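You operate a simulated robot arm through the tools that you are given. There is no shell and no other tool.

Carry out the task below with a simulated two-armed robot. There is one attempt and no reset: what you move stays moved.

Task
Bend the strip with blue tape to 60 degrees.
Fine: set the stop pin, clamp the strip while bending, stand it in the grey tray; lever back, clamp free. Set down upright: what you pick out.

The check looks at the end state, three seconds after you hand in, the way a careful person would. Anything else that was tipped, shoved, dropped, spilled or broken makes it a failure.

Robot
Two 7-joint arms with fingered hands on one trunk that stands fixed in place. Base frame: the origin is at the foot of the trunk, x ahead of it, y to its left, z up. Units: mm, rad, N and s.
The left shoulder is at [158, 170, 1055], the right one opposite. With the tool pointing down near the work surface each hand reaches from about 420 to 860 mm from the base axis, measured 20 degrees to its own side. Payload 4 kg a hand.
The tool frame of a hand sits at the grasp point between the pads (the TCP): z along the fingers, y along the line on which they close. The tips reach 26 mm beyond it. The gripper opens to 132 mm; its body begins 73 mm behind the TCP. The gripper is a hand of 4 fingers: y runs from the thumb to the fingers, the wrist lies at [0, 0, -224] in the tool frame.
Orientation is told as [roll, pitch, yaw] about the base's x, y, z axes, in that order, counted from this pose: with the fingers straight down and closing along the base's y, the tool's x points along the base's -x, its y along +y and its z along -z.

Tools
- The arms move only by the tool step_arm. It takes "left_deltas", "right_deltas" or both (then of equal length, played together; a hand with none holds still); each is a list of rows, each a list of 6 numbers: the shift along the base's x, y, z in units of 30 mm (1.0 is 30 mm), then the turn, a rotation vector about the base's x, y, z in units of 8 degrees (1.0 is 8 degrees). In form: [[dx, dy, dz, ax, ay, az], ...]. A call has 1 to 20 rows; each row shifts and turns the commanded pose from where the row before left it. A call with a number of a shift or a turn outside -1 to 1 is refused whole. Each row takes 0.2 s and may step no farther than 50 mm and 0.15 rad from the row before; otherwise, the whole call is refused. Where a pose cannot be reached the arm comes as near as it can. A force on the tool above 40 N (or 10 N above the force at the start of the call, whichever is more), or a blocked arm, ends the call early, and 0.2 s more pass. In this call time passes only in rows, and 0.2 s behind the last. It gives the time, the measured TCP pose, the force on the tool (base axes), the opening and the grip force at its end, in the units of the frame above (readings bear some noise), with the torque about the TCP (base axes, N m) and any sound that the robot's microphone picked up.
- Cameras (640 x 400 px; columns grow to the right, rows downward): "scene" is now at [262.5, 61, 1265.4]; the picture's right is [0.67, -0.74, 0.00], its down [-0.14, -0.13, -0.98] and it looks along [0.73, 0.66, -0.19] (base axes); focal length 214 px, centre (320, 200). "left" rides on the left gripper at [-73, 6, -94] in its tool frame; the picture's right is [-0.08, -1.00, 0.00], its down [0.78, -0.06, -0.62] and it looks along [0.61, -0.05, 0.79] (tool axes); focal length 230 px, centre (320, 200). "right" rides on the right gripper at [73, 6, -94] in its tool frame; the picture's right is [-0.08, 1.00, 0.00], its down [-0.78, -0.06, -0.62] and it looks along [-0.61, -0.05, 0.79] (tool axes); focal length 230 px, centre (320, 200). There is no depth. A picture from a camera that has moved, and an enlarged one, comes with that camera's place and axes in the base frame and with its lens.
- snapshot(camera): a new picture of that camera. The clock stands still meanwhile.
- move_column(by): moves the trunk up (or, below 0, down) by that many mm; the arms and the scene camera ride with it, the base frame stays. It gives what a move gives, with no picture.
- set_fingers(finger1, finger2, finger3, thumb_bend, hand): sets how far each is bent, from 0 (flat) to 1 (curled in); at 0.3 the hand is open as for a grip, at 0.7 the pads meet at the TCP. One left out holds its place. A second passes; each finger stops where it meets its share of the squeeze, and holds until it gets a number again. It is the only way to open and close the hand. It gives what a move gives, with no picture; readings hold the bend of each and the force on the fingers (four entries, about 0 where the hand has none), thumb and palm.
- head_to(pan, tilt): turns the head with the scene camera to pan (to the left, within 1.396 rad either way) and tilt (down, from -0.506 to 1.204), counted from straight ahead of the robot (the tilt from the chest, where the trunk bows). It gives what a move gives.
- zoom(camera, box): a new picture of the part [left, top, right, bottom] of that camera's present view, enlarged. The clock stands still meanwhile.
- job_done(): hands the job in; it is judged then, once.

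Nothing tells you positions but the pictures and the camera data. Unless the task says otherwise, let go and move clear before handing in.

The tools are called after ">>>" as name(argument=value, ...) on one line, values as JSON. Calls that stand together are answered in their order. step_arm: Moves the arms, as the interface text tells. Its arguments: {"type":"object","properties":{"left_deltas":{"type":"array","items":{"type":"array","items":{"type":"number"}}},"right_deltas":{"type":"array","items":{"type":"array","items":{"type":"number"}}}},"required":[]} The other tools are called the same way: move_column (by) moves the trunk up or down; set_fingers (finger1, finger2, finger3, thumb_bend, hand) moves the fingers one by one; head_to (pan, tilt) turns the head that bears the scene camera; snapshot (camera) takes a picture; zoom (camera, box) takes an enlarged picture of a part of a camera's view; job_done () hands the job in.

At the start:

```text
clock: 0.0
left_ee_pos: [421.9, 479.5, 1213.7]
left_orientation: [-0.001, -0.001, 0.002]
left_contact_force: [-0.2, -0.6, -0.3]
left_wrist_torque: [-0.01, 0.04, -0.01]
left_width: 132.1
left_gripper_force: 0.1
left_shape: jaw
left_bend: [0.3, 0.3, 0.3, 0.3]
left_finger forces: [0.0, 0.1, 0.0, 0.0, 0.0, 0.0]
right_ee_pos: [456.9, 49.0, 1241.0]
right_orientation: [0.0, 0.0, 0.002]
right_contact_force: [0.0, -0.6, 0.8]
right_wrist_torque: [-0.02, 0.0, 0.0]
right_width: 132.0
right_gripper_force: 0.1
right_shape: jaw
right_bend: [0.3, 0.3, 0.3, 0.3]
right_finger forces: [0.1, 0.0, 0.0, 0.1, 0.1, 0.0]
trunk travel left (down, up): [-75.0, 276.0]
head pan, tilt (commanded): [0.733, 0.192]
```

scene: 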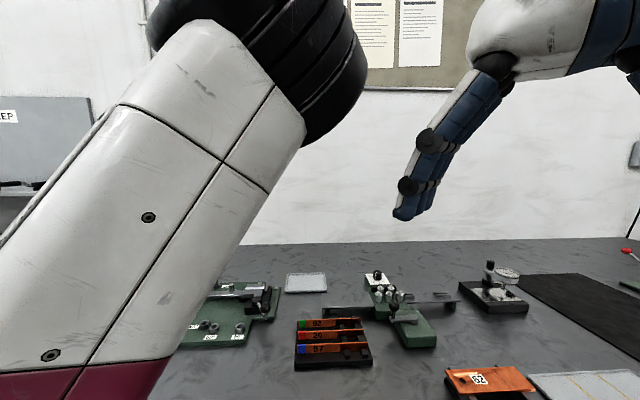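
right: 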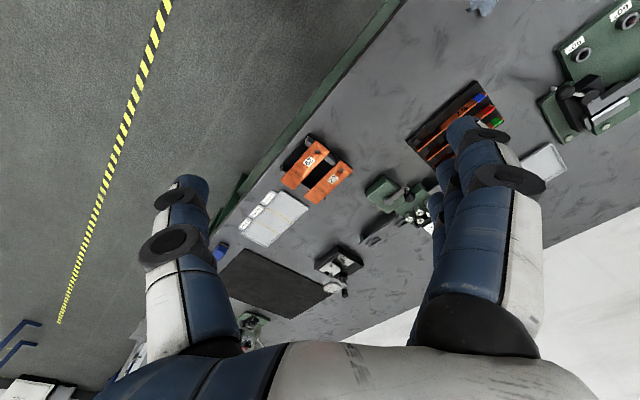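
left: 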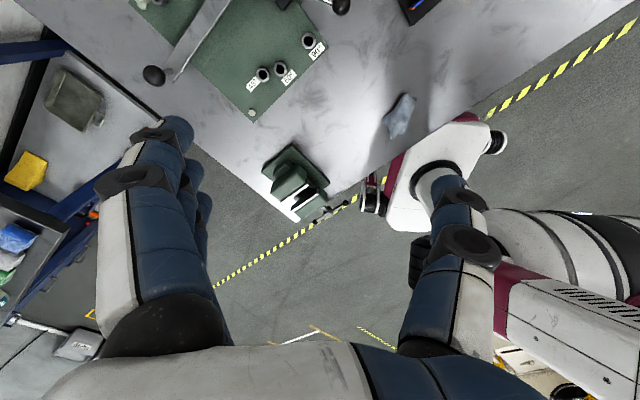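

I see a workbench with a green bending fixture at left, an orange rack of strips with coloured tape, and other items at right. First I look around with the head to map things.

>>> head_to(pan=0.9, tilt=0.7)

```text
clock: 0.9
left_ee_pos: [421.1, 478.8, 1214.9]
left_orientation: [-0.001, 0.001, 0.001]
left_contact_force: [0.4, 0.6, 0.1]
left_wrist_torque: [-0.05, 0.0, 0.02]
left_width: 131.8
left_gripper_force: 0.1
left_shape: jaw
left_bend: [0.3, 0.3, 0.3, 0.3]
left_finger forces: [0.0, 0.0, 0.0, 0.1, 0.1, 0.0]
right_ee_pos: [457.8, 49.5, 1241.6]
right_orientation: [-0.001, 0.001, -0.001]
right_contact_force: [-0.6, 0.9, 0.3]
right_wrist_torque: [0.02, 0.01, 0.0]
right_width: 132.1
right_gripper_force: 0.2
right_shape: jaw
right_bend: [0.3, 0.3, 0.3, 0.3]
right_finger forces: [0.1, 0.0, 0.1, 0.1, 0.0, 0.0]
trunk travel left (down, up): [-75.0, 276.0]
head pan, tilt (commanded): [0.901, 0.7]
```

The head has turned; now I take pictures to see the bench.

>>> snapshot(camera="scene")

>>> zoom(camera="left", box=[120, 0, 440, 200])

>>> zoom(camera="right", box=[400, 0, 640, 150])

>>> zoom(camera="right", box=[200, 100, 440, 350])

```text
taken
camera scene: at [246.1, 65.3, 1219.3], right [0.78, -0.62, 0.0], down [-0.4, -0.5, -0.77], along [0.48, 0.6, -0.64], focal length 214 px, centre (320, 200)
```

scene: 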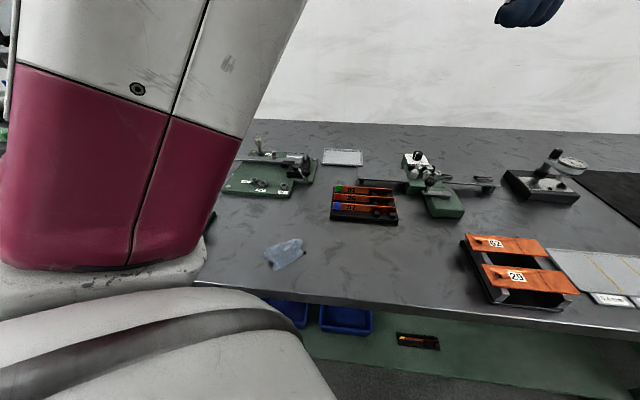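

```text
2.00 times, centred on (280, 100) of left
camera zoom: at [494.1, 483.3, 1308.1], right [0.08, -1.0, 0.0], down [-0.78, -0.06, 0.62], along [-0.61, -0.05, -0.79], focal length 460 px, centre (400, 400)
```

zoom: 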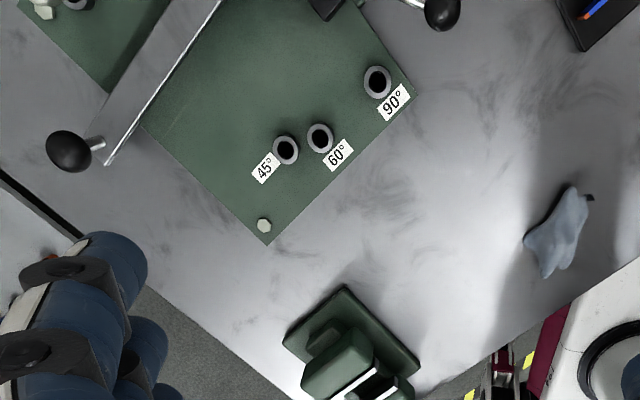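

```text
2.67 times, centred on (520, 75) of right
camera zoom: at [384.9, 55.0, 1335.1], right [0.08, 1.0, 0.0], down [0.78, -0.06, 0.62], along [0.61, -0.05, -0.79], focal length 614 px, centre (-213, 533)
```

zoom: 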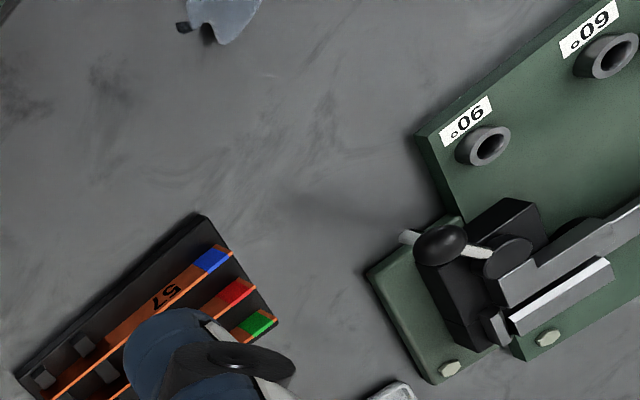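

```text
1.60 times, centred on (320, 225) of right
camera zoom: at [384.9, 55.0, 1335.1], right [0.08, 1.0, 0.0], down [0.78, -0.06, 0.62], along [0.61, -0.05, -0.79], focal length 368 px, centre (320, 160)
```

zoom: 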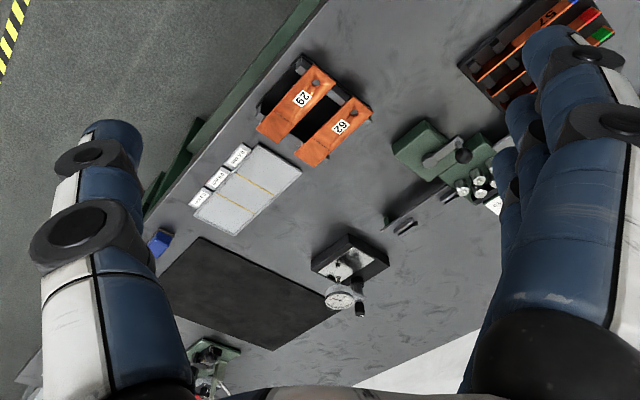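

The bending fixture is at the left, the strip rack in the middle, a small light tray behind them. I zoom in on the parts to read the details.

>>> zoom(camera="scene", box=[210, 120, 350, 208])

>>> zoom(camera="scene", box=[310, 140, 500, 259])

>>> zoom(camera="scene", box=[440, 140, 640, 320])

>>> zoom(camera="scene", box=[240, 230, 480, 380])

```text
4.55 times, centred on (280, 164) of scene
camera zoom: at [246.1, 65.3, 1219.3], right [0.78, -0.62, 0.0], down [-0.4, -0.5, -0.77], along [0.48, 0.6, -0.64], focal length 975 px, centre (502, 364)
```

zoom: 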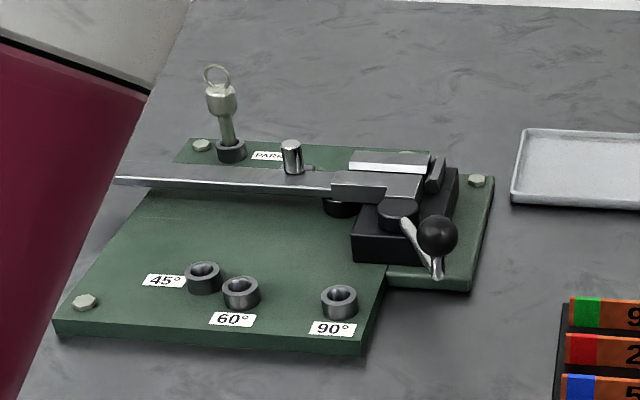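

```text
3.36 times, centred on (405, 200) of scene
camera zoom: at [246.1, 65.3, 1219.3], right [0.78, -0.62, 0.0], down [-0.4, -0.5, -0.77], along [0.48, 0.6, -0.64], focal length 721 px, centre (34, 202)
```

zoom: 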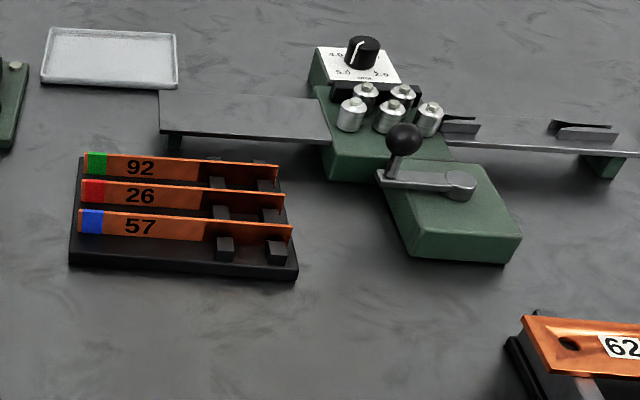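

```text
2.22 times, centred on (540, 230) of scene
camera zoom: at [246.1, 65.3, 1219.3], right [0.78, -0.62, 0.0], down [-0.4, -0.5, -0.77], along [0.48, 0.6, -0.64], focal length 477 px, centre (-169, 133)
```

zoom: 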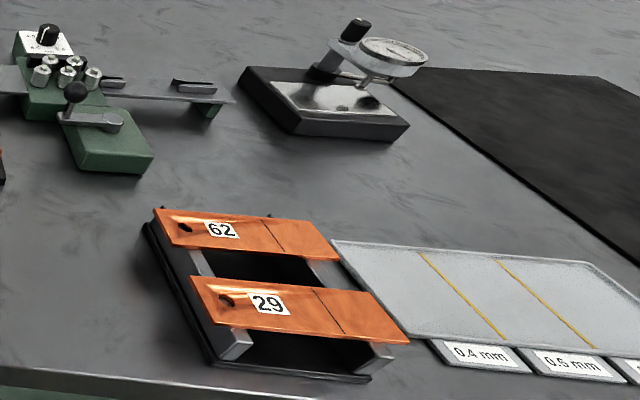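

```text
2.67 times, centred on (360, 305) of scene
camera zoom: at [246.1, 65.3, 1219.3], right [0.78, -0.62, 0.0], down [-0.4, -0.5, -0.77], along [0.48, 0.6, -0.64], focal length 572 px, centre (213, -80)
```

zoom: 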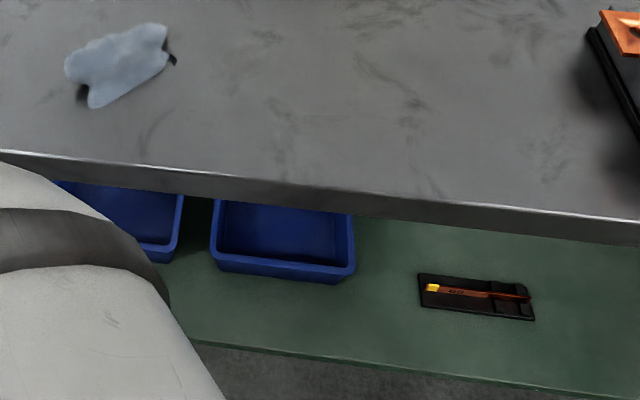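

The fixture (bender) with PARK pin, lever, clamp ball and 45/60/90 sockets is around (450–520, 450–740), strip rack near (575, 300), grey tray behind it. I move the left hand over the fixture to look at it closely from above.

>>> step_arm(left_deltas=[[0.8, 0.7, -0.7, 0, 0, 0], [0.8, 0.7, -0.7, 0, 0, 0], [0.8, 0.7, -0.7, 0, 0, 0], [0.8, 0.7, -0.7, 0, 0, 0], [0.8, 0.7, -0.7, 0, 0, 0], [0.8, 0.7, -0.7, 0, 0, 0]])

>>> snapshot(camera="left")

>>> snapshot(camera="scene")

```text
clock: 2.3
left_ee_pos: [568.7, 603.7, 1086.2]
left_orientation: [0.0, 0.001, 0.0]
left_contact_force: [-0.3, -0.1, -1.6]
left_wrist_torque: [0.01, -0.02, -0.02]
left_width: 132.2
left_gripper_force: 0.1
left_shape: jaw
left_bend: [0.3, 0.3, 0.3, 0.3]
left_finger forces: [0.1, 0.0, 0.0, 0.1, 0.0, 0.1]
right_ee_pos: [457.9, 50.6, 1239.7]
right_orientation: [0.001, 0.002, -0.002]
right_contact_force: [-0.3, 0.7, 0.4]
right_wrist_torque: [-0.03, 0.03, 0.0]
right_width: 131.9
right_gripper_force: 0.1
right_shape: jaw
right_bend: [0.3, 0.3, 0.3, 0.3]
right_finger forces: [0.0, 0.0, 0.0, 0.1, 0.0, 0.0]
trunk travel left (down, up): [-75.0, 276.0]
head pan, tilt (commanded): [0.901, 0.7]
```

```text
taken
camera left: at [642.5, 608.4, 1179.3], right [0.08, -1.0, 0.0], down [-0.78, -0.06, 0.62], along [-0.62, -0.05, -0.79], focal length 230 px, centre (320, 200)
```

left: 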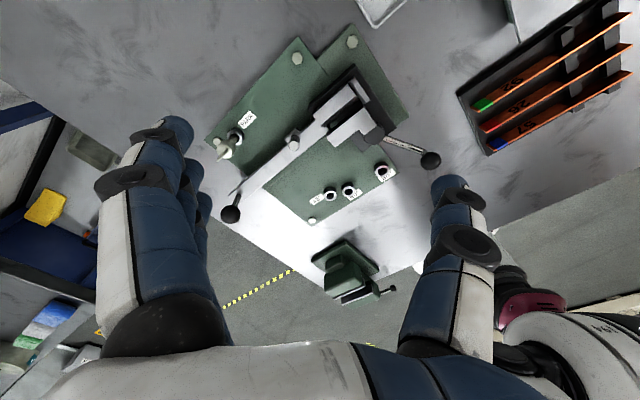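

```text
taken
camera scene: at [247.1, 66.0, 1218.8], right [0.78, -0.62, 0.0], down [-0.4, -0.51, -0.76], along [0.47, 0.6, -0.65], focal length 214 px, centre (320, 200)
```

scene: 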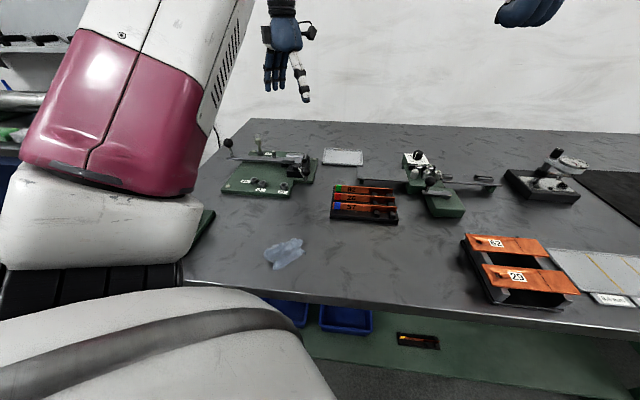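

Now the whole fixture is visible from above. I zoom for detail.

>>> zoom(camera="left", box=[195, 20, 455, 240])

>>> zoom(camera="left", box=[280, 60, 440, 200])

>>> zoom(camera="scene", box=[210, 120, 350, 208])

>>> zoom(camera="left", box=[440, 0, 640, 160])

```text
1.82 times, centred on (325, 130) of left
camera zoom: at [642.5, 608.4, 1179.3], right [0.08, -1.0, 0.0], down [-0.78, -0.06, 0.62], along [-0.62, -0.05, -0.79], focal length 418 px, centre (311, 327)
```

zoom: 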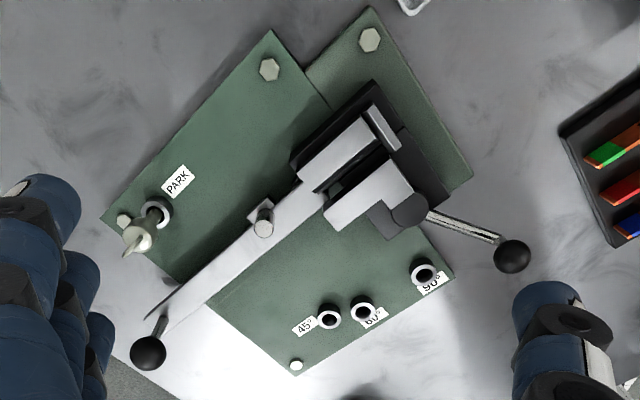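

```text
2.86 times, centred on (360, 130) of left
camera zoom: at [642.5, 608.4, 1179.3], right [0.08, -1.0, 0.0], down [-0.78, -0.06, 0.62], along [-0.62, -0.05, -0.79], focal length 657 px, centre (206, 400)
```

zoom: 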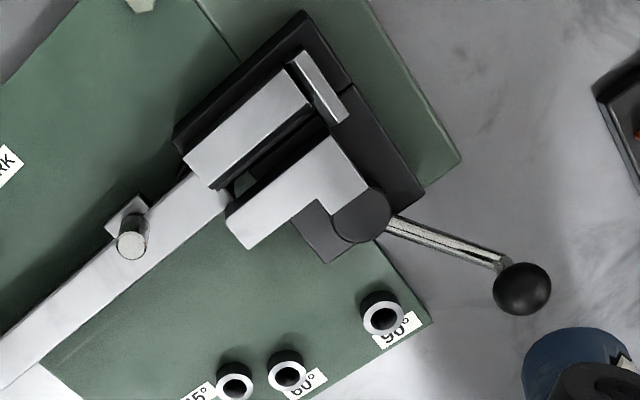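

```text
4.55 times, centred on (280, 164) of scene
camera zoom: at [247.1, 66.0, 1218.8], right [0.78, -0.62, 0.0], down [-0.4, -0.51, -0.76], along [0.47, 0.6, -0.65], focal length 975 px, centre (502, 364)
```

zoom: 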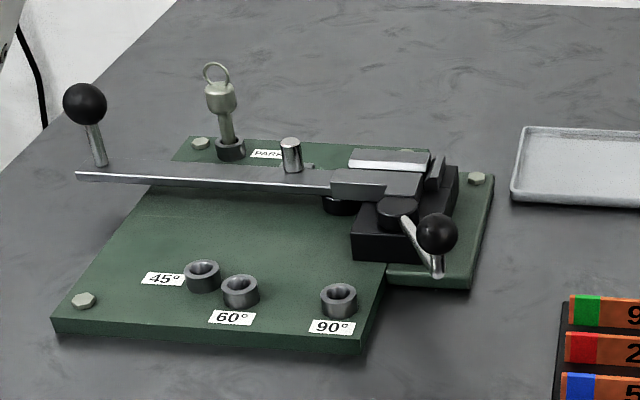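

```text
2.50 times, centred on (540, 80) of left
camera zoom: at [642.5, 608.4, 1179.3], right [0.08, -1.0, 0.0], down [-0.78, -0.06, 0.62], along [-0.62, -0.05, -0.79], focal length 575 px, centre (-230, 500)
```

zoom: 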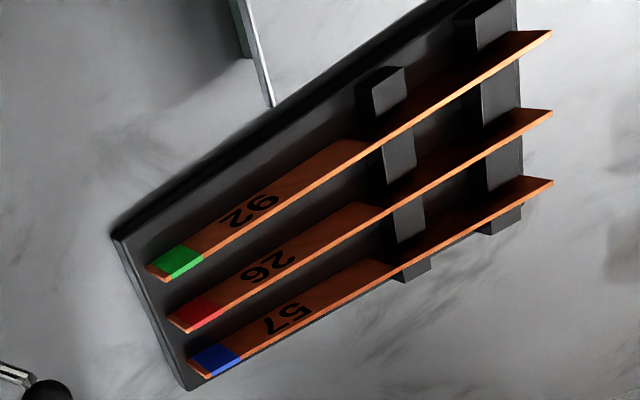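

The fixture: far fixed jaw with end stop, near sliding jaw worked by the ball-handled cam, and a lever with forming pin. I want to see the hand's fingers and the grey tray, and get closer views of the jaws.

>>> zoom(camera="scene", box=[240, 0, 340, 110])

>>> step_arm(left_deltas=[[0.4, -0.6, -0.5, 0, 0, 0], [0.4, -0.6, -0.5, 0, 0, 0], [0.4, -0.6, -0.5, 0, 0, 0]])

>>> snapshot(camera="left")

>>> zoom(camera="left", box=[200, 20, 440, 200])

```text
3.64 times, centred on (290, 55) of scene
camera zoom: at [247.1, 66.0, 1218.8], right [0.78, -0.62, 0.0], down [-0.4, -0.51, -0.76], along [0.47, 0.6, -0.65], focal length 780 px, centre (429, 727)
```

zoom: 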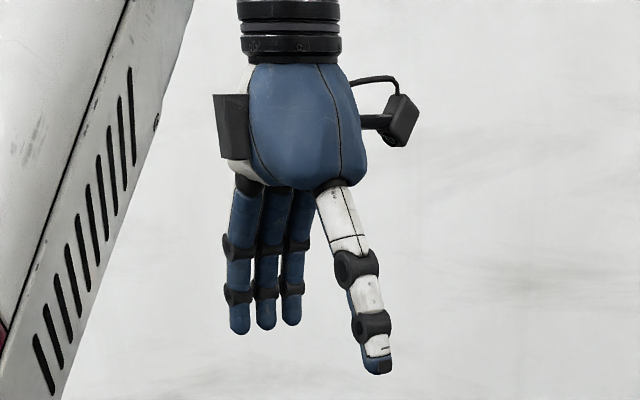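

```text
clock: 3.1
left_ee_pos: [602.6, 548.1, 1042.7]
left_orientation: [0.002, 0.0, 0.002]
left_contact_force: [0.1, 0.2, -0.1]
left_wrist_torque: [0.03, -0.01, -0.03]
left_width: 131.9
left_gripper_force: 0.0
left_shape: jaw
left_bend: [0.3, 0.3, 0.3, 0.3]
left_finger forces: [0.0, 0.0, 0.1, 0.0, 0.0, 0.1]
right_ee_pos: [458.5, 49.6, 1240.6]
right_orientation: [0.001, 0.0, -0.002]
right_contact_force: [0.0, -0.3, -0.8]
right_wrist_torque: [0.0, 0.0, 0.0]
right_width: 131.7
right_gripper_force: 0.0
right_shape: jaw
right_bend: [0.3, 0.3, 0.3, 0.3]
right_finger forces: [0.1, 0.0, 0.1, 0.0, 0.0, 0.1]
trunk travel left (down, up): [-75.0, 276.0]
head pan, tilt (commanded): [0.901, 0.7]
```

```text
taken
camera left: at [675.8, 552.3, 1135.5], right [0.08, -1.0, 0.0], down [-0.78, -0.06, 0.62], along [-0.61, -0.05, -0.79], focal length 230 px, centre (320, 200)
```

left: 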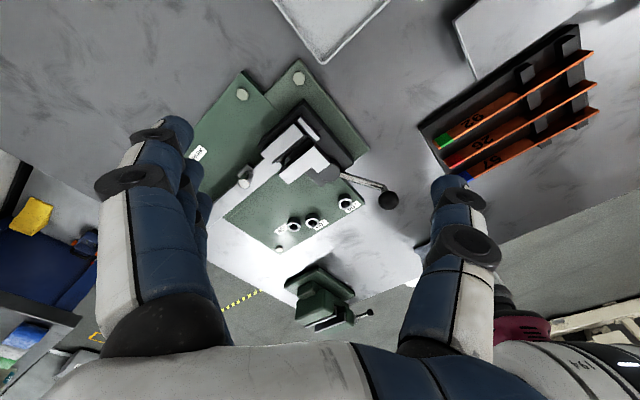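

```text
2.22 times, centred on (320, 110) of left
camera zoom: at [675.8, 552.3, 1135.5], right [0.08, -1.0, 0.0], down [-0.78, -0.06, 0.62], along [-0.61, -0.05, -0.79], focal length 511 px, centre (320, 400)
```

zoom: 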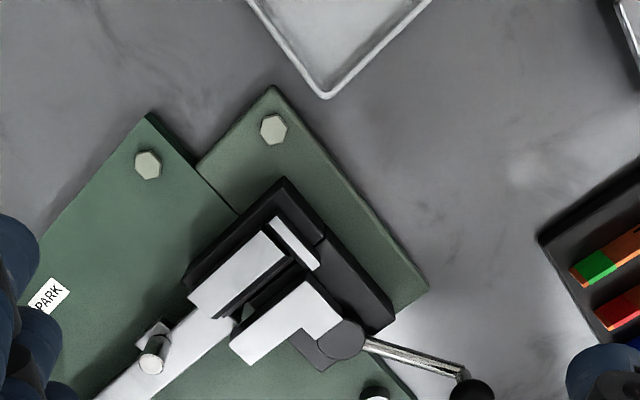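

Fingers sit side by side (~24 mm apart) with an opposing thumb. I test turning the left hand by about +135° so that its camera looks along the slot from the lever's end.

>>> step_arm(left_deltas=[[-0.333, 0.25, 0.1, 0, 0, 1], [-0.333, 0.25, 0.1, 0, 0, 1], [-0.333, 0.25, 0.1, 0, 0, 1], [-0.333, 0.25, 0.1, 0, 0, 1], [-0.333, 0.25, 0.1, 0, 0, 1], [-0.333, 0.25, 0.1, 0, 0, 1], [-0.333, 0.25, 0.1, 0, 0, 1], [-0.333, 0.25, 0.1, 0, 0, 1], [-0.333, 0.25, 0, 0, 0, 1], [-0.333, 0.25, 0, 0, 0, 1], [-0.333, 0.25, 0, 0, 0, 1], [-0.333, 0.25, 0, 0, 0, 1], [-0.333, 0.25, 0, 0, 0, 1], [-0.333, 0.25, 0, 0, 0, 1], [-0.333, 0.25, 0, 0, 0, 1], [-0.333, 0.25, 0, 0, 0, 1], [-0.333, 0.25, 0, 0, 0, 1]])

>>> snapshot(camera="left")

>>> snapshot(camera="scene")

```text
clock: 6.7
left_ee_pos: [430.8, 679.9, 1067.2]
left_orientation: [-0.001, -0.001, 2.374]
left_contact_force: [1.0, 0.6, -0.2]
left_wrist_torque: [0.0, -0.01, 0.0]
left_width: 131.9
left_gripper_force: 0.0
left_shape: jaw
left_bend: [0.3, 0.3, 0.3, 0.3]
left_finger forces: [0.1, 0.0, 0.0, 0.1, 0.0, 0.0]
right_ee_pos: [456.7, 49.6, 1240.8]
right_orientation: [-0.001, -0.002, 0.0]
right_contact_force: [-0.7, -0.6, -0.3]
right_wrist_torque: [-0.02, -0.02, 0.0]
right_width: 131.8
right_gripper_force: 0.1
right_shape: jaw
right_bend: [0.3, 0.3, 0.3, 0.3]
right_finger forces: [0.0, 0.1, 0.0, 0.0, 0.0, 0.0]
trunk travel left (down, up): [-75.0, 276.0]
head pan, tilt (commanded): [0.901, 0.7]
```

```text
taken
camera left: at [374.0, 725.5, 1160.7], right [0.64, 0.77, 0.0], down [0.61, -0.5, 0.62], along [0.48, -0.39, -0.79], focal length 230 px, centre (320, 200)
```

left: 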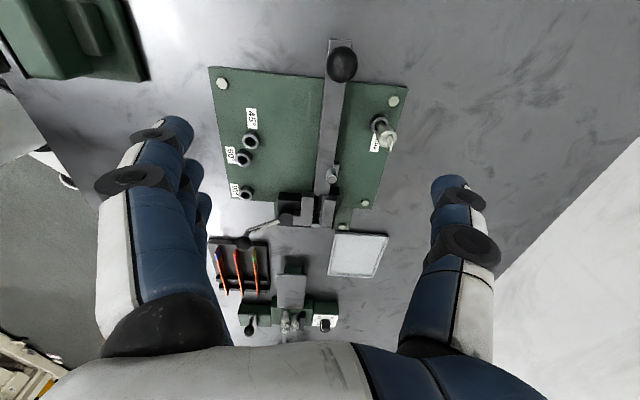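

```text
taken
camera scene: at [246.0, 65.4, 1219.3], right [0.78, -0.62, 0.0], down [-0.4, -0.5, -0.76], along [0.48, 0.6, -0.64], focal length 214 px, centre (320, 200)
```

scene: 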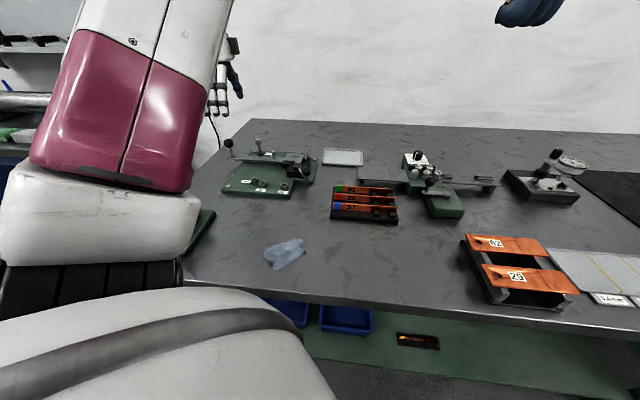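

The hand turned fully, and the view is now along the lever. I zoom to measure.

>>> zoom(camera="left", box=[200, 30, 420, 168])

>>> zoom(camera="left", box=[200, 130, 420, 300])

```text
2.90 times, centred on (310, 99) of left
camera zoom: at [374.0, 725.5, 1160.7], right [0.64, 0.77, 0.0], down [0.61, -0.5, 0.62], along [0.48, -0.39, -0.79], focal length 667 px, centre (349, 493)
```

zoom: 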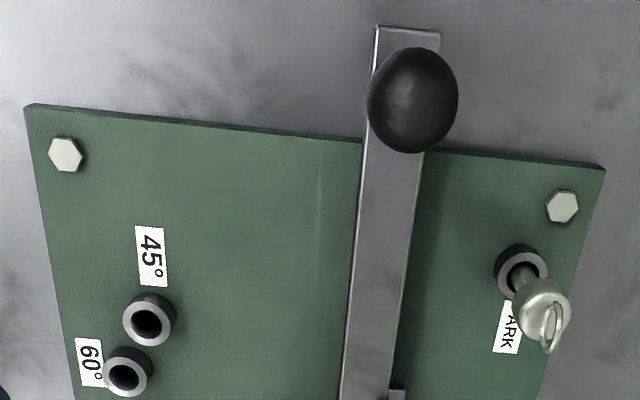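

```text
2.35 times, centred on (310, 215) of left
camera zoom: at [374.0, 725.5, 1160.7], right [0.64, 0.77, 0.0], down [0.61, -0.5, 0.62], along [0.48, -0.39, -0.79], focal length 541 px, centre (344, 165)
```

zoom: 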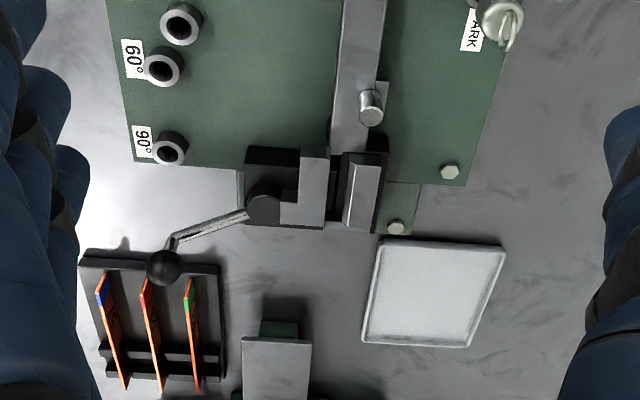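

Measured: lever runs along u≈(0.71,−0.71) with pivot near (530,597), ball (408,721,928), PARK pin (501,718), 60° socket (425,545), all sockets' rims near z 870. Next I turn the left hand to yaw 46° and hover over the PARK pin.

>>> step_arm(left_deltas=[[0.195, 0.106, -0.16, 0, 0, -0.9375], [0.195, 0.106, -0.16, 0, 0, -0.9375], [0.195, 0.106, -0.16, 0, 0, -0.9375], [0.195, 0.106, -0.16, 0, 0, -0.9375], [0.195, 0.106, -0.16, 0, 0, -0.9375], [0.195, 0.106, -0.16, 0, 0, -0.9375], [0.195, 0.106, -0.16, 0, 0, -0.9375], [0.195, 0.106, -0.16, 0, 0, -0.9375], [0.195, 0.106, -0.16, 0, 0, -0.9375], [0.195, 0.106, -0.16, 0, 0, -0.9375], [0.195, 0.106, -0.16, 0, 0, -0.9375], [0.195, 0.106, -0.16, 0, 0, -0.9375]])

>>> snapshot(camera="left")

>>> zoom(camera="left", box=[240, 60, 400, 160])

```text
clock: 9.3
left_ee_pos: [501.5, 716.9, 1008.3]
left_orientation: [0.0, -0.001, 0.8]
left_contact_force: [-0.2, -0.8, -0.3]
left_wrist_torque: [0.04, -0.02, -0.01]
left_width: 131.9
left_gripper_force: 0.1
left_shape: jaw
left_bend: [0.3, 0.3, 0.3, 0.3]
left_finger forces: [0.0, 0.0, 0.0, 0.0, 0.0, 0.0]
right_ee_pos: [456.9, 50.3, 1241.5]
right_orientation: [-0.001, 0.0, 0.0]
right_contact_force: [0.3, -0.1, -0.8]
right_wrist_torque: [-0.01, -0.01, 0.0]
right_width: 132.0
right_gripper_force: 0.0
right_shape: jaw
right_bend: [0.3, 0.3, 0.3, 0.3]
right_finger forces: [0.0, 0.0, 0.0, 0.0, 0.0, 0.0]
trunk travel left (down, up): [-75.0, 276.0]
head pan, tilt (commanded): [0.901, 0.7]
```

```text
taken
camera left: at [548.8, 773.0, 1102.0], right [0.77, -0.64, 0.0], down [-0.5, -0.61, 0.62], along [-0.39, -0.47, -0.79], focal length 230 px, centre (320, 200)
```

left: 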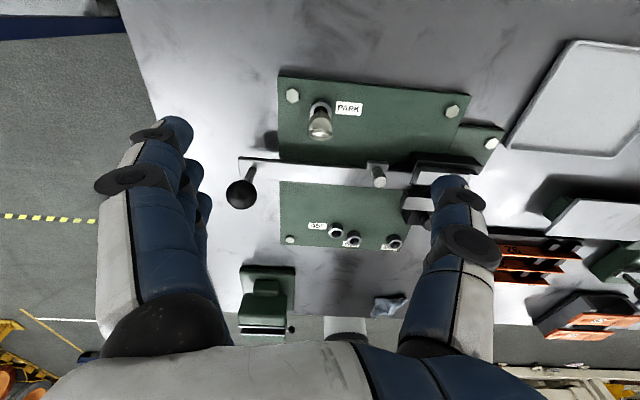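

```text
4.00 times, centred on (320, 110) of left
camera zoom: at [548.8, 773.0, 1102.0], right [0.77, -0.64, 0.0], down [-0.5, -0.61, 0.62], along [-0.39, -0.47, -0.79], focal length 920 px, centre (320, 560)
```

zoom: 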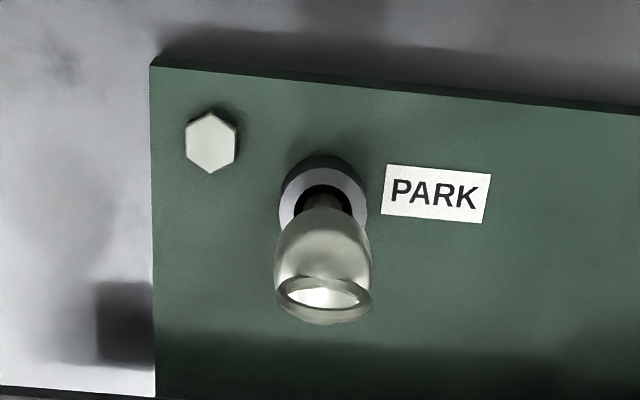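

The pin is almost exactly under the hand (offset about 1.5 mm). To get the exact socket-to-socket displacement, I shift the hand by (−78, −172) and look at the 60° socket with the same view.

>>> step_arm(left_deltas=[[-0.43333, -0.95556, 0, 0, 0, 0], [-0.43333, -0.95556, 0, 0, 0, 0], [-0.43333, -0.95556, 0, 0, 0, 0], [-0.43333, -0.95556, 0, 0, 0, 0], [-0.43333, -0.95556, 0, 0, 0, 0], [-0.43333, -0.95556, 0, 0, 0, 0]])

>>> zoom(camera="left", box=[240, 60, 400, 160])

>>> zoom(camera="left", box=[200, 20, 440, 170])

```text
clock: 10.7
left_ee_pos: [426.7, 547.3, 1011.6]
left_orientation: [0.0, -0.002, 0.803]
left_contact_force: [0.2, -0.1, 0.1]
left_wrist_torque: [-0.01, -0.01, 0.0]
left_width: 131.7
left_gripper_force: 0.1
left_shape: jaw
left_bend: [0.3, 0.3, 0.3, 0.3]
left_finger forces: [0.0, 0.1, 0.1, 0.1, 0.1, 0.0]
right_ee_pos: [458.6, 49.8, 1240.5]
right_orientation: [0.001, -0.001, 0.0]
right_contact_force: [0.3, 0.8, 0.0]
right_wrist_torque: [0.02, -0.02, -0.02]
right_width: 131.9
right_gripper_force: 0.0
right_shape: jaw
right_bend: [0.3, 0.3, 0.3, 0.3]
right_finger forces: [0.0, 0.0, 0.0, 0.1, 0.0, 0.0]
trunk travel left (down, up): [-75.0, 276.0]
head pan, tilt (commanded): [0.901, 0.7]
```

```text
4.00 times, centred on (320, 110) of left
camera zoom: at [472.6, 602.5, 1105.2], right [0.77, -0.64, 0.0], down [-0.5, -0.61, 0.62], along [-0.39, -0.47, -0.79], focal length 920 px, centre (320, 560)
```

zoom: 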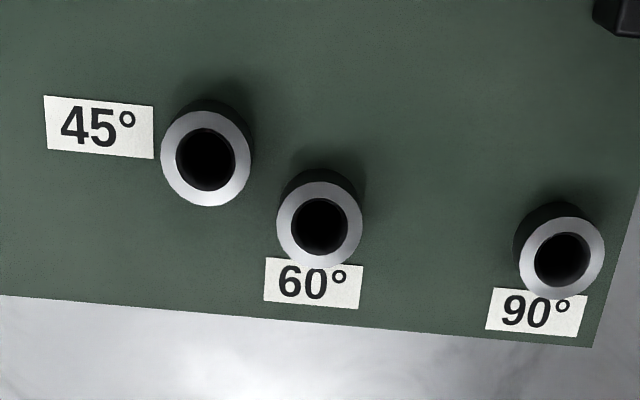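

```text
2.67 times, centred on (320, 95) of left
camera zoom: at [472.6, 602.5, 1105.2], right [0.77, -0.64, 0.0], down [-0.5, -0.61, 0.62], along [-0.39, -0.47, -0.79], focal length 614 px, centre (320, 480)
```

zoom: 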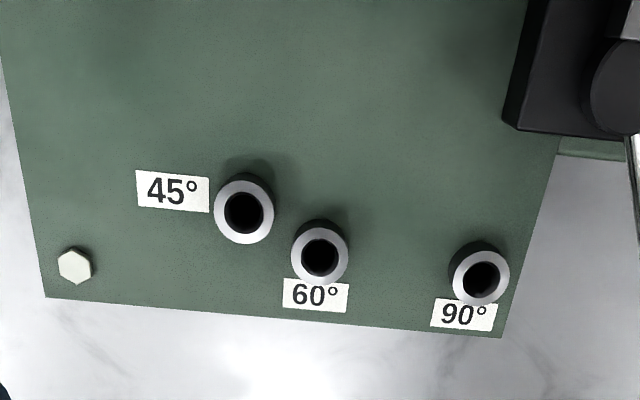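

The 60° socket is now centred under the hand. I let the arm settle one null step to check for lag, then compare again.

>>> step_arm(left_deltas=[[0, 0, 0, 0, 0, 0], [0, 0, 0, 0, 0, 0]])

>>> zoom(camera="left", box=[240, 60, 400, 160])

```text
clock: 11.3
left_ee_pos: [425.2, 547.8, 1010.9]
left_orientation: [0.001, 0.001, 0.802]
left_contact_force: [0.1, 0.0, -0.5]
left_wrist_torque: [-0.01, 0.03, 0.0]
left_width: 132.0
left_gripper_force: 0.1
left_shape: jaw
left_bend: [0.3, 0.3, 0.3, 0.3]
left_finger forces: [0.0, 0.0, 0.1, 0.1, 0.0, 0.0]
right_ee_pos: [458.1, 49.5, 1241.7]
right_orientation: [0.0, -0.001, 0.0]
right_contact_force: [0.4, 0.3, -0.9]
right_wrist_torque: [0.0, -0.02, 0.0]
right_width: 132.0
right_gripper_force: 0.0
right_shape: jaw
right_bend: [0.3, 0.3, 0.3, 0.3]
right_finger forces: [0.0, 0.0, 0.1, 0.0, 0.1, 0.0]
trunk travel left (down, up): [-75.0, 276.0]
head pan, tilt (commanded): [0.901, 0.7]
```

```text
4.00 times, centred on (320, 110) of left
camera zoom: at [473.0, 603.1, 1104.8], right [0.77, -0.64, 0.0], down [-0.5, -0.61, 0.62], along [-0.39, -0.48, -0.79], focal length 920 px, centre (320, 560)
```

zoom: 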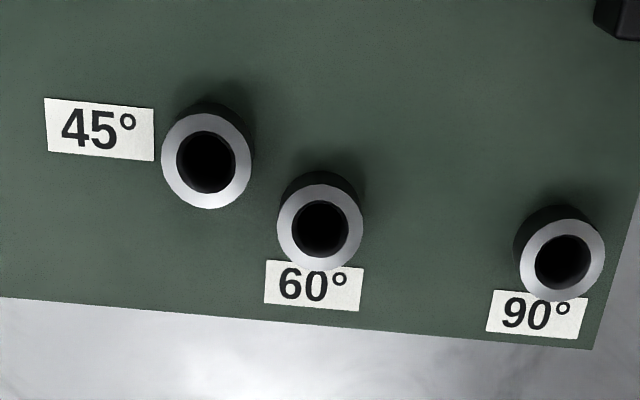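

The sockets look like ~14 mm holes and the pin shaft ~10 mm, so there are about 2 mm of play. I now pre-close the fingers to 0.5 to learn the opening width.

>>> set_fingers(hand="left", finger1=0.5, finger2=0.5, finger3=0.5, thumb_bend=0.5)

>>> snapshot(camera="left")

>>> zoom(camera="scene", box=[170, 60, 370, 210])

```text
clock: 12.3
left_ee_pos: [426.1, 547.3, 1011.5]
left_orientation: [0.001, 0.0, 0.802]
left_contact_force: [0.0, -0.1, -0.1]
left_wrist_torque: [0.01, 0.0, 0.01]
left_width: 71.6
left_gripper_force: 0.1
left_shape: fingers
left_bend: [0.5, 0.5, 0.5, 0.5]
left_finger forces: [0.1, 0.0, 0.0, 0.1, 0.1, 0.0]
right_ee_pos: [456.5, 48.7, 1241.3]
right_orientation: [0.0, -0.001, 0.0]
right_contact_force: [0.6, 0.0, 0.3]
right_wrist_torque: [0.0, 0.01, 0.01]
right_width: 131.8
right_gripper_force: 0.1
right_shape: jaw
right_bend: [0.3, 0.3, 0.3, 0.3]
right_finger forces: [0.0, 0.1, 0.0, 0.0, 0.1, 0.0]
trunk travel left (down, up): [-75.0, 276.0]
head pan, tilt (commanded): [0.901, 0.7]
```

```text
taken
camera left: at [472.9, 603.2, 1104.8], right [0.77, -0.64, 0.0], down [-0.5, -0.61, 0.62], along [-0.39, -0.48, -0.79], focal length 230 px, centre (320, 200)
```

left: 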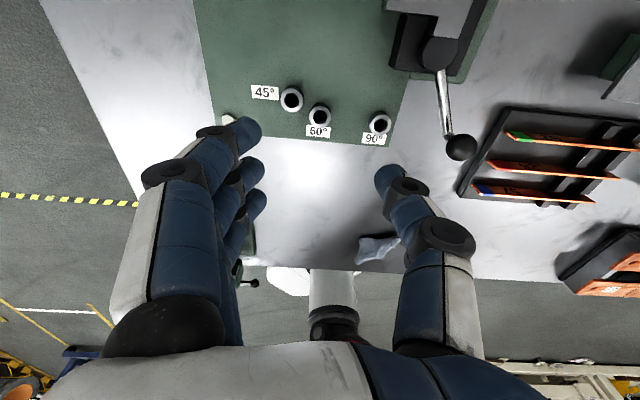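

```text
2.67 times, centred on (270, 135) of scene
camera zoom: at [246.1, 65.3, 1219.2], right [0.78, -0.62, 0.0], down [-0.4, -0.5, -0.76], along [0.48, 0.6, -0.64], focal length 572 px, centre (453, 373)
```

zoom: 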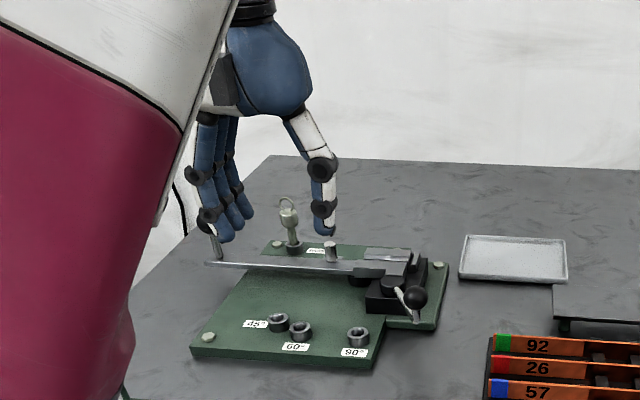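

Opening at 0.5 is 72 mm. I go back over the PARK pin with the corrected offset and check before descending.

>>> step_arm(left_deltas=[[0.4417, 0.9589, 0, 0, 0, 0], [0.4417, 0.9589, 0, 0, 0, 0], [0.4417, 0.9589, 0, 0, 0, 0], [0.4417, 0.9589, 0, 0, 0, 0], [0.4417, 0.9589, 0, 0, 0, 0], [0.4417, 0.9589, 0, 0, 0, 0], [0, 0, -0.8, 0, 0, 0], [0, 0, -0.8, 0, 0, 0]])

>>> snapshot(camera="left")

>>> zoom(camera="scene", box=[170, 60, 370, 210])

```text
clock: 14.1
left_ee_pos: [503.5, 720.2, 961.6]
left_orientation: [-0.001, 0.002, 0.803]
left_contact_force: [-0.1, -0.7, -0.7]
left_wrist_torque: [-0.04, 0.0, -0.02]
left_width: 71.3
left_gripper_force: 0.0
left_shape: fingers
left_bend: [0.5, 0.5, 0.5, 0.5]
left_finger forces: [0.0, 0.0, 0.1, 0.0, 0.1, 0.1]
right_ee_pos: [457.2, 50.1, 1240.7]
right_orientation: [0.0, 0.0, 0.002]
right_contact_force: [-0.3, 0.4, -0.9]
right_wrist_torque: [-0.05, -0.02, 0.0]
right_width: 131.9
right_gripper_force: 0.1
right_shape: jaw
right_bend: [0.3, 0.3, 0.3, 0.3]
right_finger forces: [0.0, 0.0, 0.0, 0.0, 0.0, 0.0]
trunk travel left (down, up): [-75.0, 276.0]
head pan, tilt (commanded): [0.901, 0.7]
```

```text
taken
camera left: at [551.1, 775.2, 1055.2], right [0.77, -0.64, 0.0], down [-0.5, -0.61, 0.62], along [-0.39, -0.48, -0.79], focal length 230 px, centre (320, 200)
```

left: 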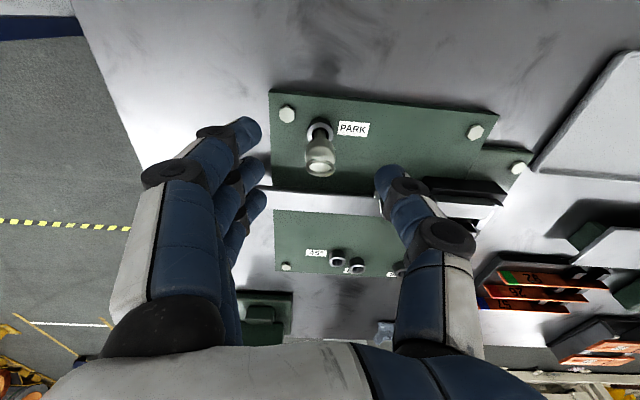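

```text
2.67 times, centred on (270, 135) of scene
camera zoom: at [246.5, 65.6, 1219.1], right [0.78, -0.62, 0.0], down [-0.4, -0.51, -0.76], along [0.47, 0.6, -0.64], focal length 572 px, centre (453, 373)
```

zoom: 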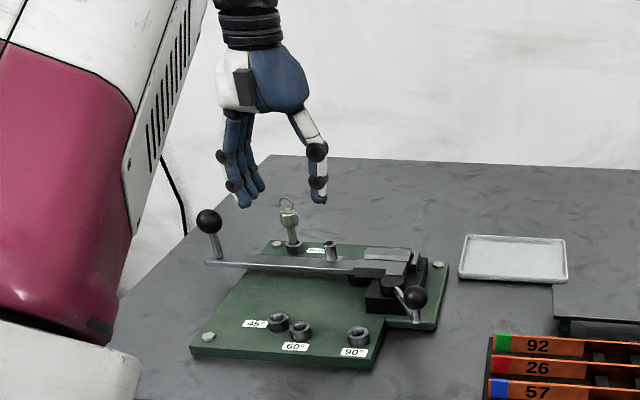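

The pin sits between the open fingers. I descend to grip height (TCP z≈909) and check.

>>> step_arm(left_deltas=[[0, 0, -0.45, 0, 0, 0], [0, 0, -0.45, 0, 0, 0], [0, 0, -0.45, 0, 0, 0], [0, 0, -0.4, 0, 0, 0]])

>>> snapshot(camera="left")

>>> zoom(camera="scene", box=[200, 100, 320, 190])

```text
clock: 15.1
left_ee_pos: [502.8, 716.9, 907.0]
left_orientation: [0.0, -0.002, 0.804]
left_contact_force: [-0.1, 0.7, 0.2]
left_wrist_torque: [0.03, -0.02, 0.02]
left_width: 71.3
left_gripper_force: 0.1
left_shape: fingers
left_bend: [0.5, 0.5, 0.5, 0.5]
left_finger forces: [0.1, 0.0, 0.1, 0.0, 0.0, 0.0]
right_ee_pos: [457.6, 50.1, 1241.0]
right_orientation: [0.001, 0.001, 0.001]
right_contact_force: [0.4, 0.5, 0.2]
right_wrist_torque: [0.0, 0.03, -0.01]
right_width: 132.0
right_gripper_force: 0.1
right_shape: jaw
right_bend: [0.3, 0.3, 0.3, 0.3]
right_finger forces: [0.1, 0.0, 0.1, 0.0, 0.1, 0.0]
trunk travel left (down, up): [-75.0, 276.0]
head pan, tilt (commanded): [0.901, 0.7]
```

```text
taken
camera left: at [549.4, 772.8, 1000.7], right [0.77, -0.64, 0.0], down [-0.5, -0.61, 0.62], along [-0.39, -0.48, -0.79], focal length 230 px, centre (320, 200)
```

left: 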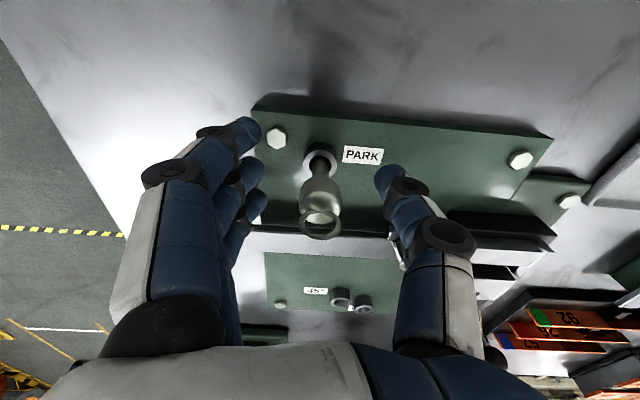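

```text
4.44 times, centred on (260, 145) of scene
camera zoom: at [246.3, 65.4, 1219.2], right [0.78, -0.62, 0.0], down [-0.4, -0.5, -0.76], along [0.47, 0.6, -0.64], focal length 953 px, centre (587, 444)
```

zoom: 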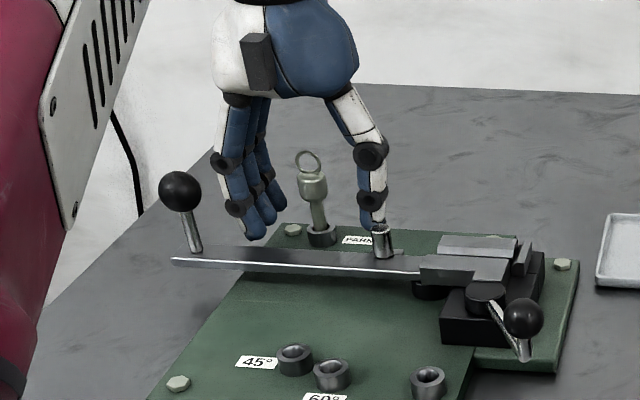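

The pin head is at the grasp point, fingers clear of the lever. I close the middle finger and thumb on it, others partway.

>>> set_fingers(hand="left", finger1=0.62, finger2=0.7, finger3=0.62, thumb_bend=0.7)

>>> snapshot(camera="left")

>>> zoom(camera="scene", box=[200, 100, 320, 190])

```text
clock: 16.1
left_ee_pos: [503.1, 716.7, 907.2]
left_orientation: [-0.001, 0.002, 0.802]
left_contact_force: [-0.1, 0.6, 0.5]
left_wrist_torque: [0.01, 0.03, -0.02]
left_width: 25.7
left_gripper_force: 2.5
left_shape: fingers
left_bend: [0.62, 0.67, 0.62, 0.69]
left_finger forces: [0.0, 2.6, 0.0, 0.0, 2.2, 0.1]
right_ee_pos: [458.3, 49.6, 1240.1]
right_orientation: [-0.001, 0.001, 0.0]
right_contact_force: [-0.4, 0.4, -1.2]
right_wrist_torque: [-0.02, 0.0, 0.0]
right_width: 131.5
right_gripper_force: 0.1
right_shape: jaw
right_bend: [0.3, 0.3, 0.3, 0.3]
right_finger forces: [0.0, 0.0, 0.0, 0.0, 0.1, 0.1]
trunk travel left (down, up): [-75.0, 276.0]
head pan, tilt (commanded): [0.901, 0.7]
```

```text
taken
camera left: at [549.4, 772.8, 1001.1], right [0.77, -0.64, 0.0], down [-0.5, -0.61, 0.62], along [-0.39, -0.48, -0.79], focal length 230 px, centre (320, 200)
```

left: 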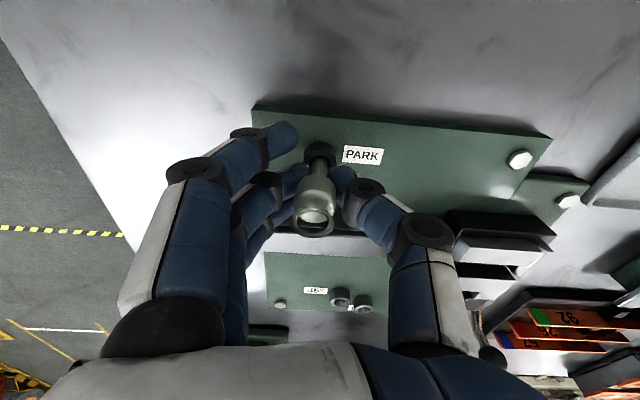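

```text
4.44 times, centred on (260, 145) of scene
camera zoom: at [246.1, 65.4, 1219.2], right [0.78, -0.62, 0.0], down [-0.4, -0.5, -0.76], along [0.48, 0.6, -0.64], focal length 953 px, centre (587, 444)
```

zoom: 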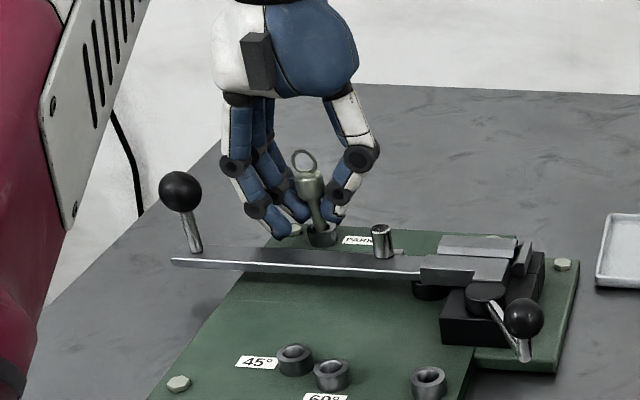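

The middle finger and thumb hold the pin at its neck with about 2.5 N. I tighten the grip before lifting.

>>> set_fingers(hand="left", finger2=0.85, thumb_bend=0.85)

>>> snapshot(camera="left")

```text
clock: 17.1
left_ee_pos: [503.3, 716.4, 907.3]
left_orientation: [0.0, 0.003, 0.802]
left_contact_force: [3.2, -12.5, -8.2]
left_wrist_torque: [-0.17, 0.0, 0.0]
left_width: 22.0
left_gripper_force: 14.5
left_shape: fingers
left_bend: [0.62, 0.71, 0.62, 0.73]
left_finger forces: [0.0, 9.4, 0.1, 0.0, 19.5, 0.0]
right_ee_pos: [458.4, 49.0, 1240.2]
right_orientation: [0.001, 0.001, 0.0]
right_contact_force: [-0.1, -0.4, 0.1]
right_wrist_torque: [-0.01, -0.01, 0.01]
right_width: 131.6
right_gripper_force: 0.0
right_shape: jaw
right_bend: [0.3, 0.3, 0.3, 0.3]
right_finger forces: [0.1, 0.0, 0.0, 0.1, 0.1, 0.0]
trunk travel left (down, up): [-75.0, 276.0]
head pan, tilt (commanded): [0.901, 0.7]
```

```text
taken
camera left: at [550.4, 772.0, 1000.5], right [0.77, -0.64, 0.0], down [-0.5, -0.61, 0.62], along [-0.39, -0.48, -0.79], focal length 230 px, centre (320, 200)
```

left: 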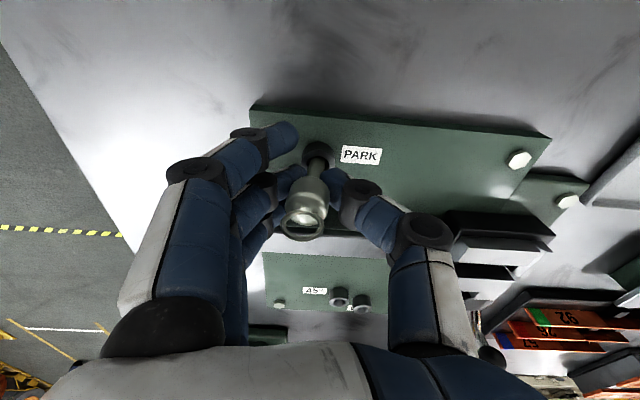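

The stronger squeeze pushed the pin sideways in its collar (thumb stronger than finger), so I rebalance: ease the thumb a little.

>>> set_fingers(hand="left", finger2=0.8, thumb_bend=0.74)

>>> snapshot(camera="left")

```text
clock: 18.1
left_ee_pos: [502.4, 715.8, 907.0]
left_orientation: [0.0, 0.001, 0.801]
left_contact_force: [-1.1, -0.7, 0.1]
left_wrist_torque: [-0.03, 0.03, -0.01]
left_width: 24.4
left_gripper_force: 7.7
left_shape: fingers
left_bend: [0.62, 0.71, 0.62, 0.71]
left_finger forces: [0.1, 8.0, 0.0, 0.0, 7.4, 0.1]
right_ee_pos: [456.9, 50.5, 1241.7]
right_orientation: [-0.001, -0.001, -0.002]
right_contact_force: [-0.3, 0.5, 0.3]
right_wrist_torque: [0.0, -0.01, 0.0]
right_width: 132.0
right_gripper_force: 0.0
right_shape: jaw
right_bend: [0.3, 0.3, 0.3, 0.3]
right_finger forces: [0.0, 0.0, 0.0, 0.0, 0.1, 0.0]
trunk travel left (down, up): [-75.0, 276.0]
head pan, tilt (commanded): [0.901, 0.7]
```

```text
taken
camera left: at [549.3, 772.8, 1001.3], right [0.77, -0.64, 0.0], down [-0.5, -0.61, 0.62], along [-0.39, -0.48, -0.79], focal length 230 px, centre (320, 200)
```

left: 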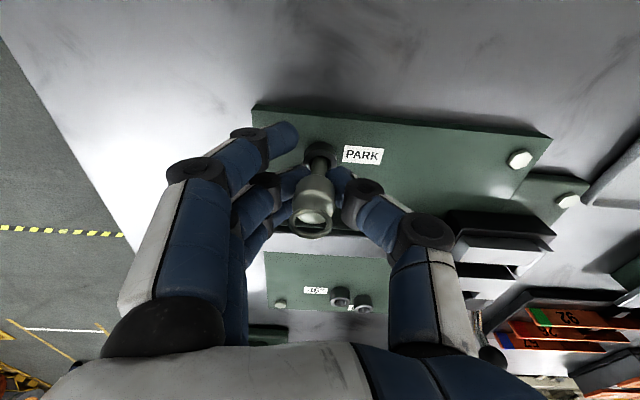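

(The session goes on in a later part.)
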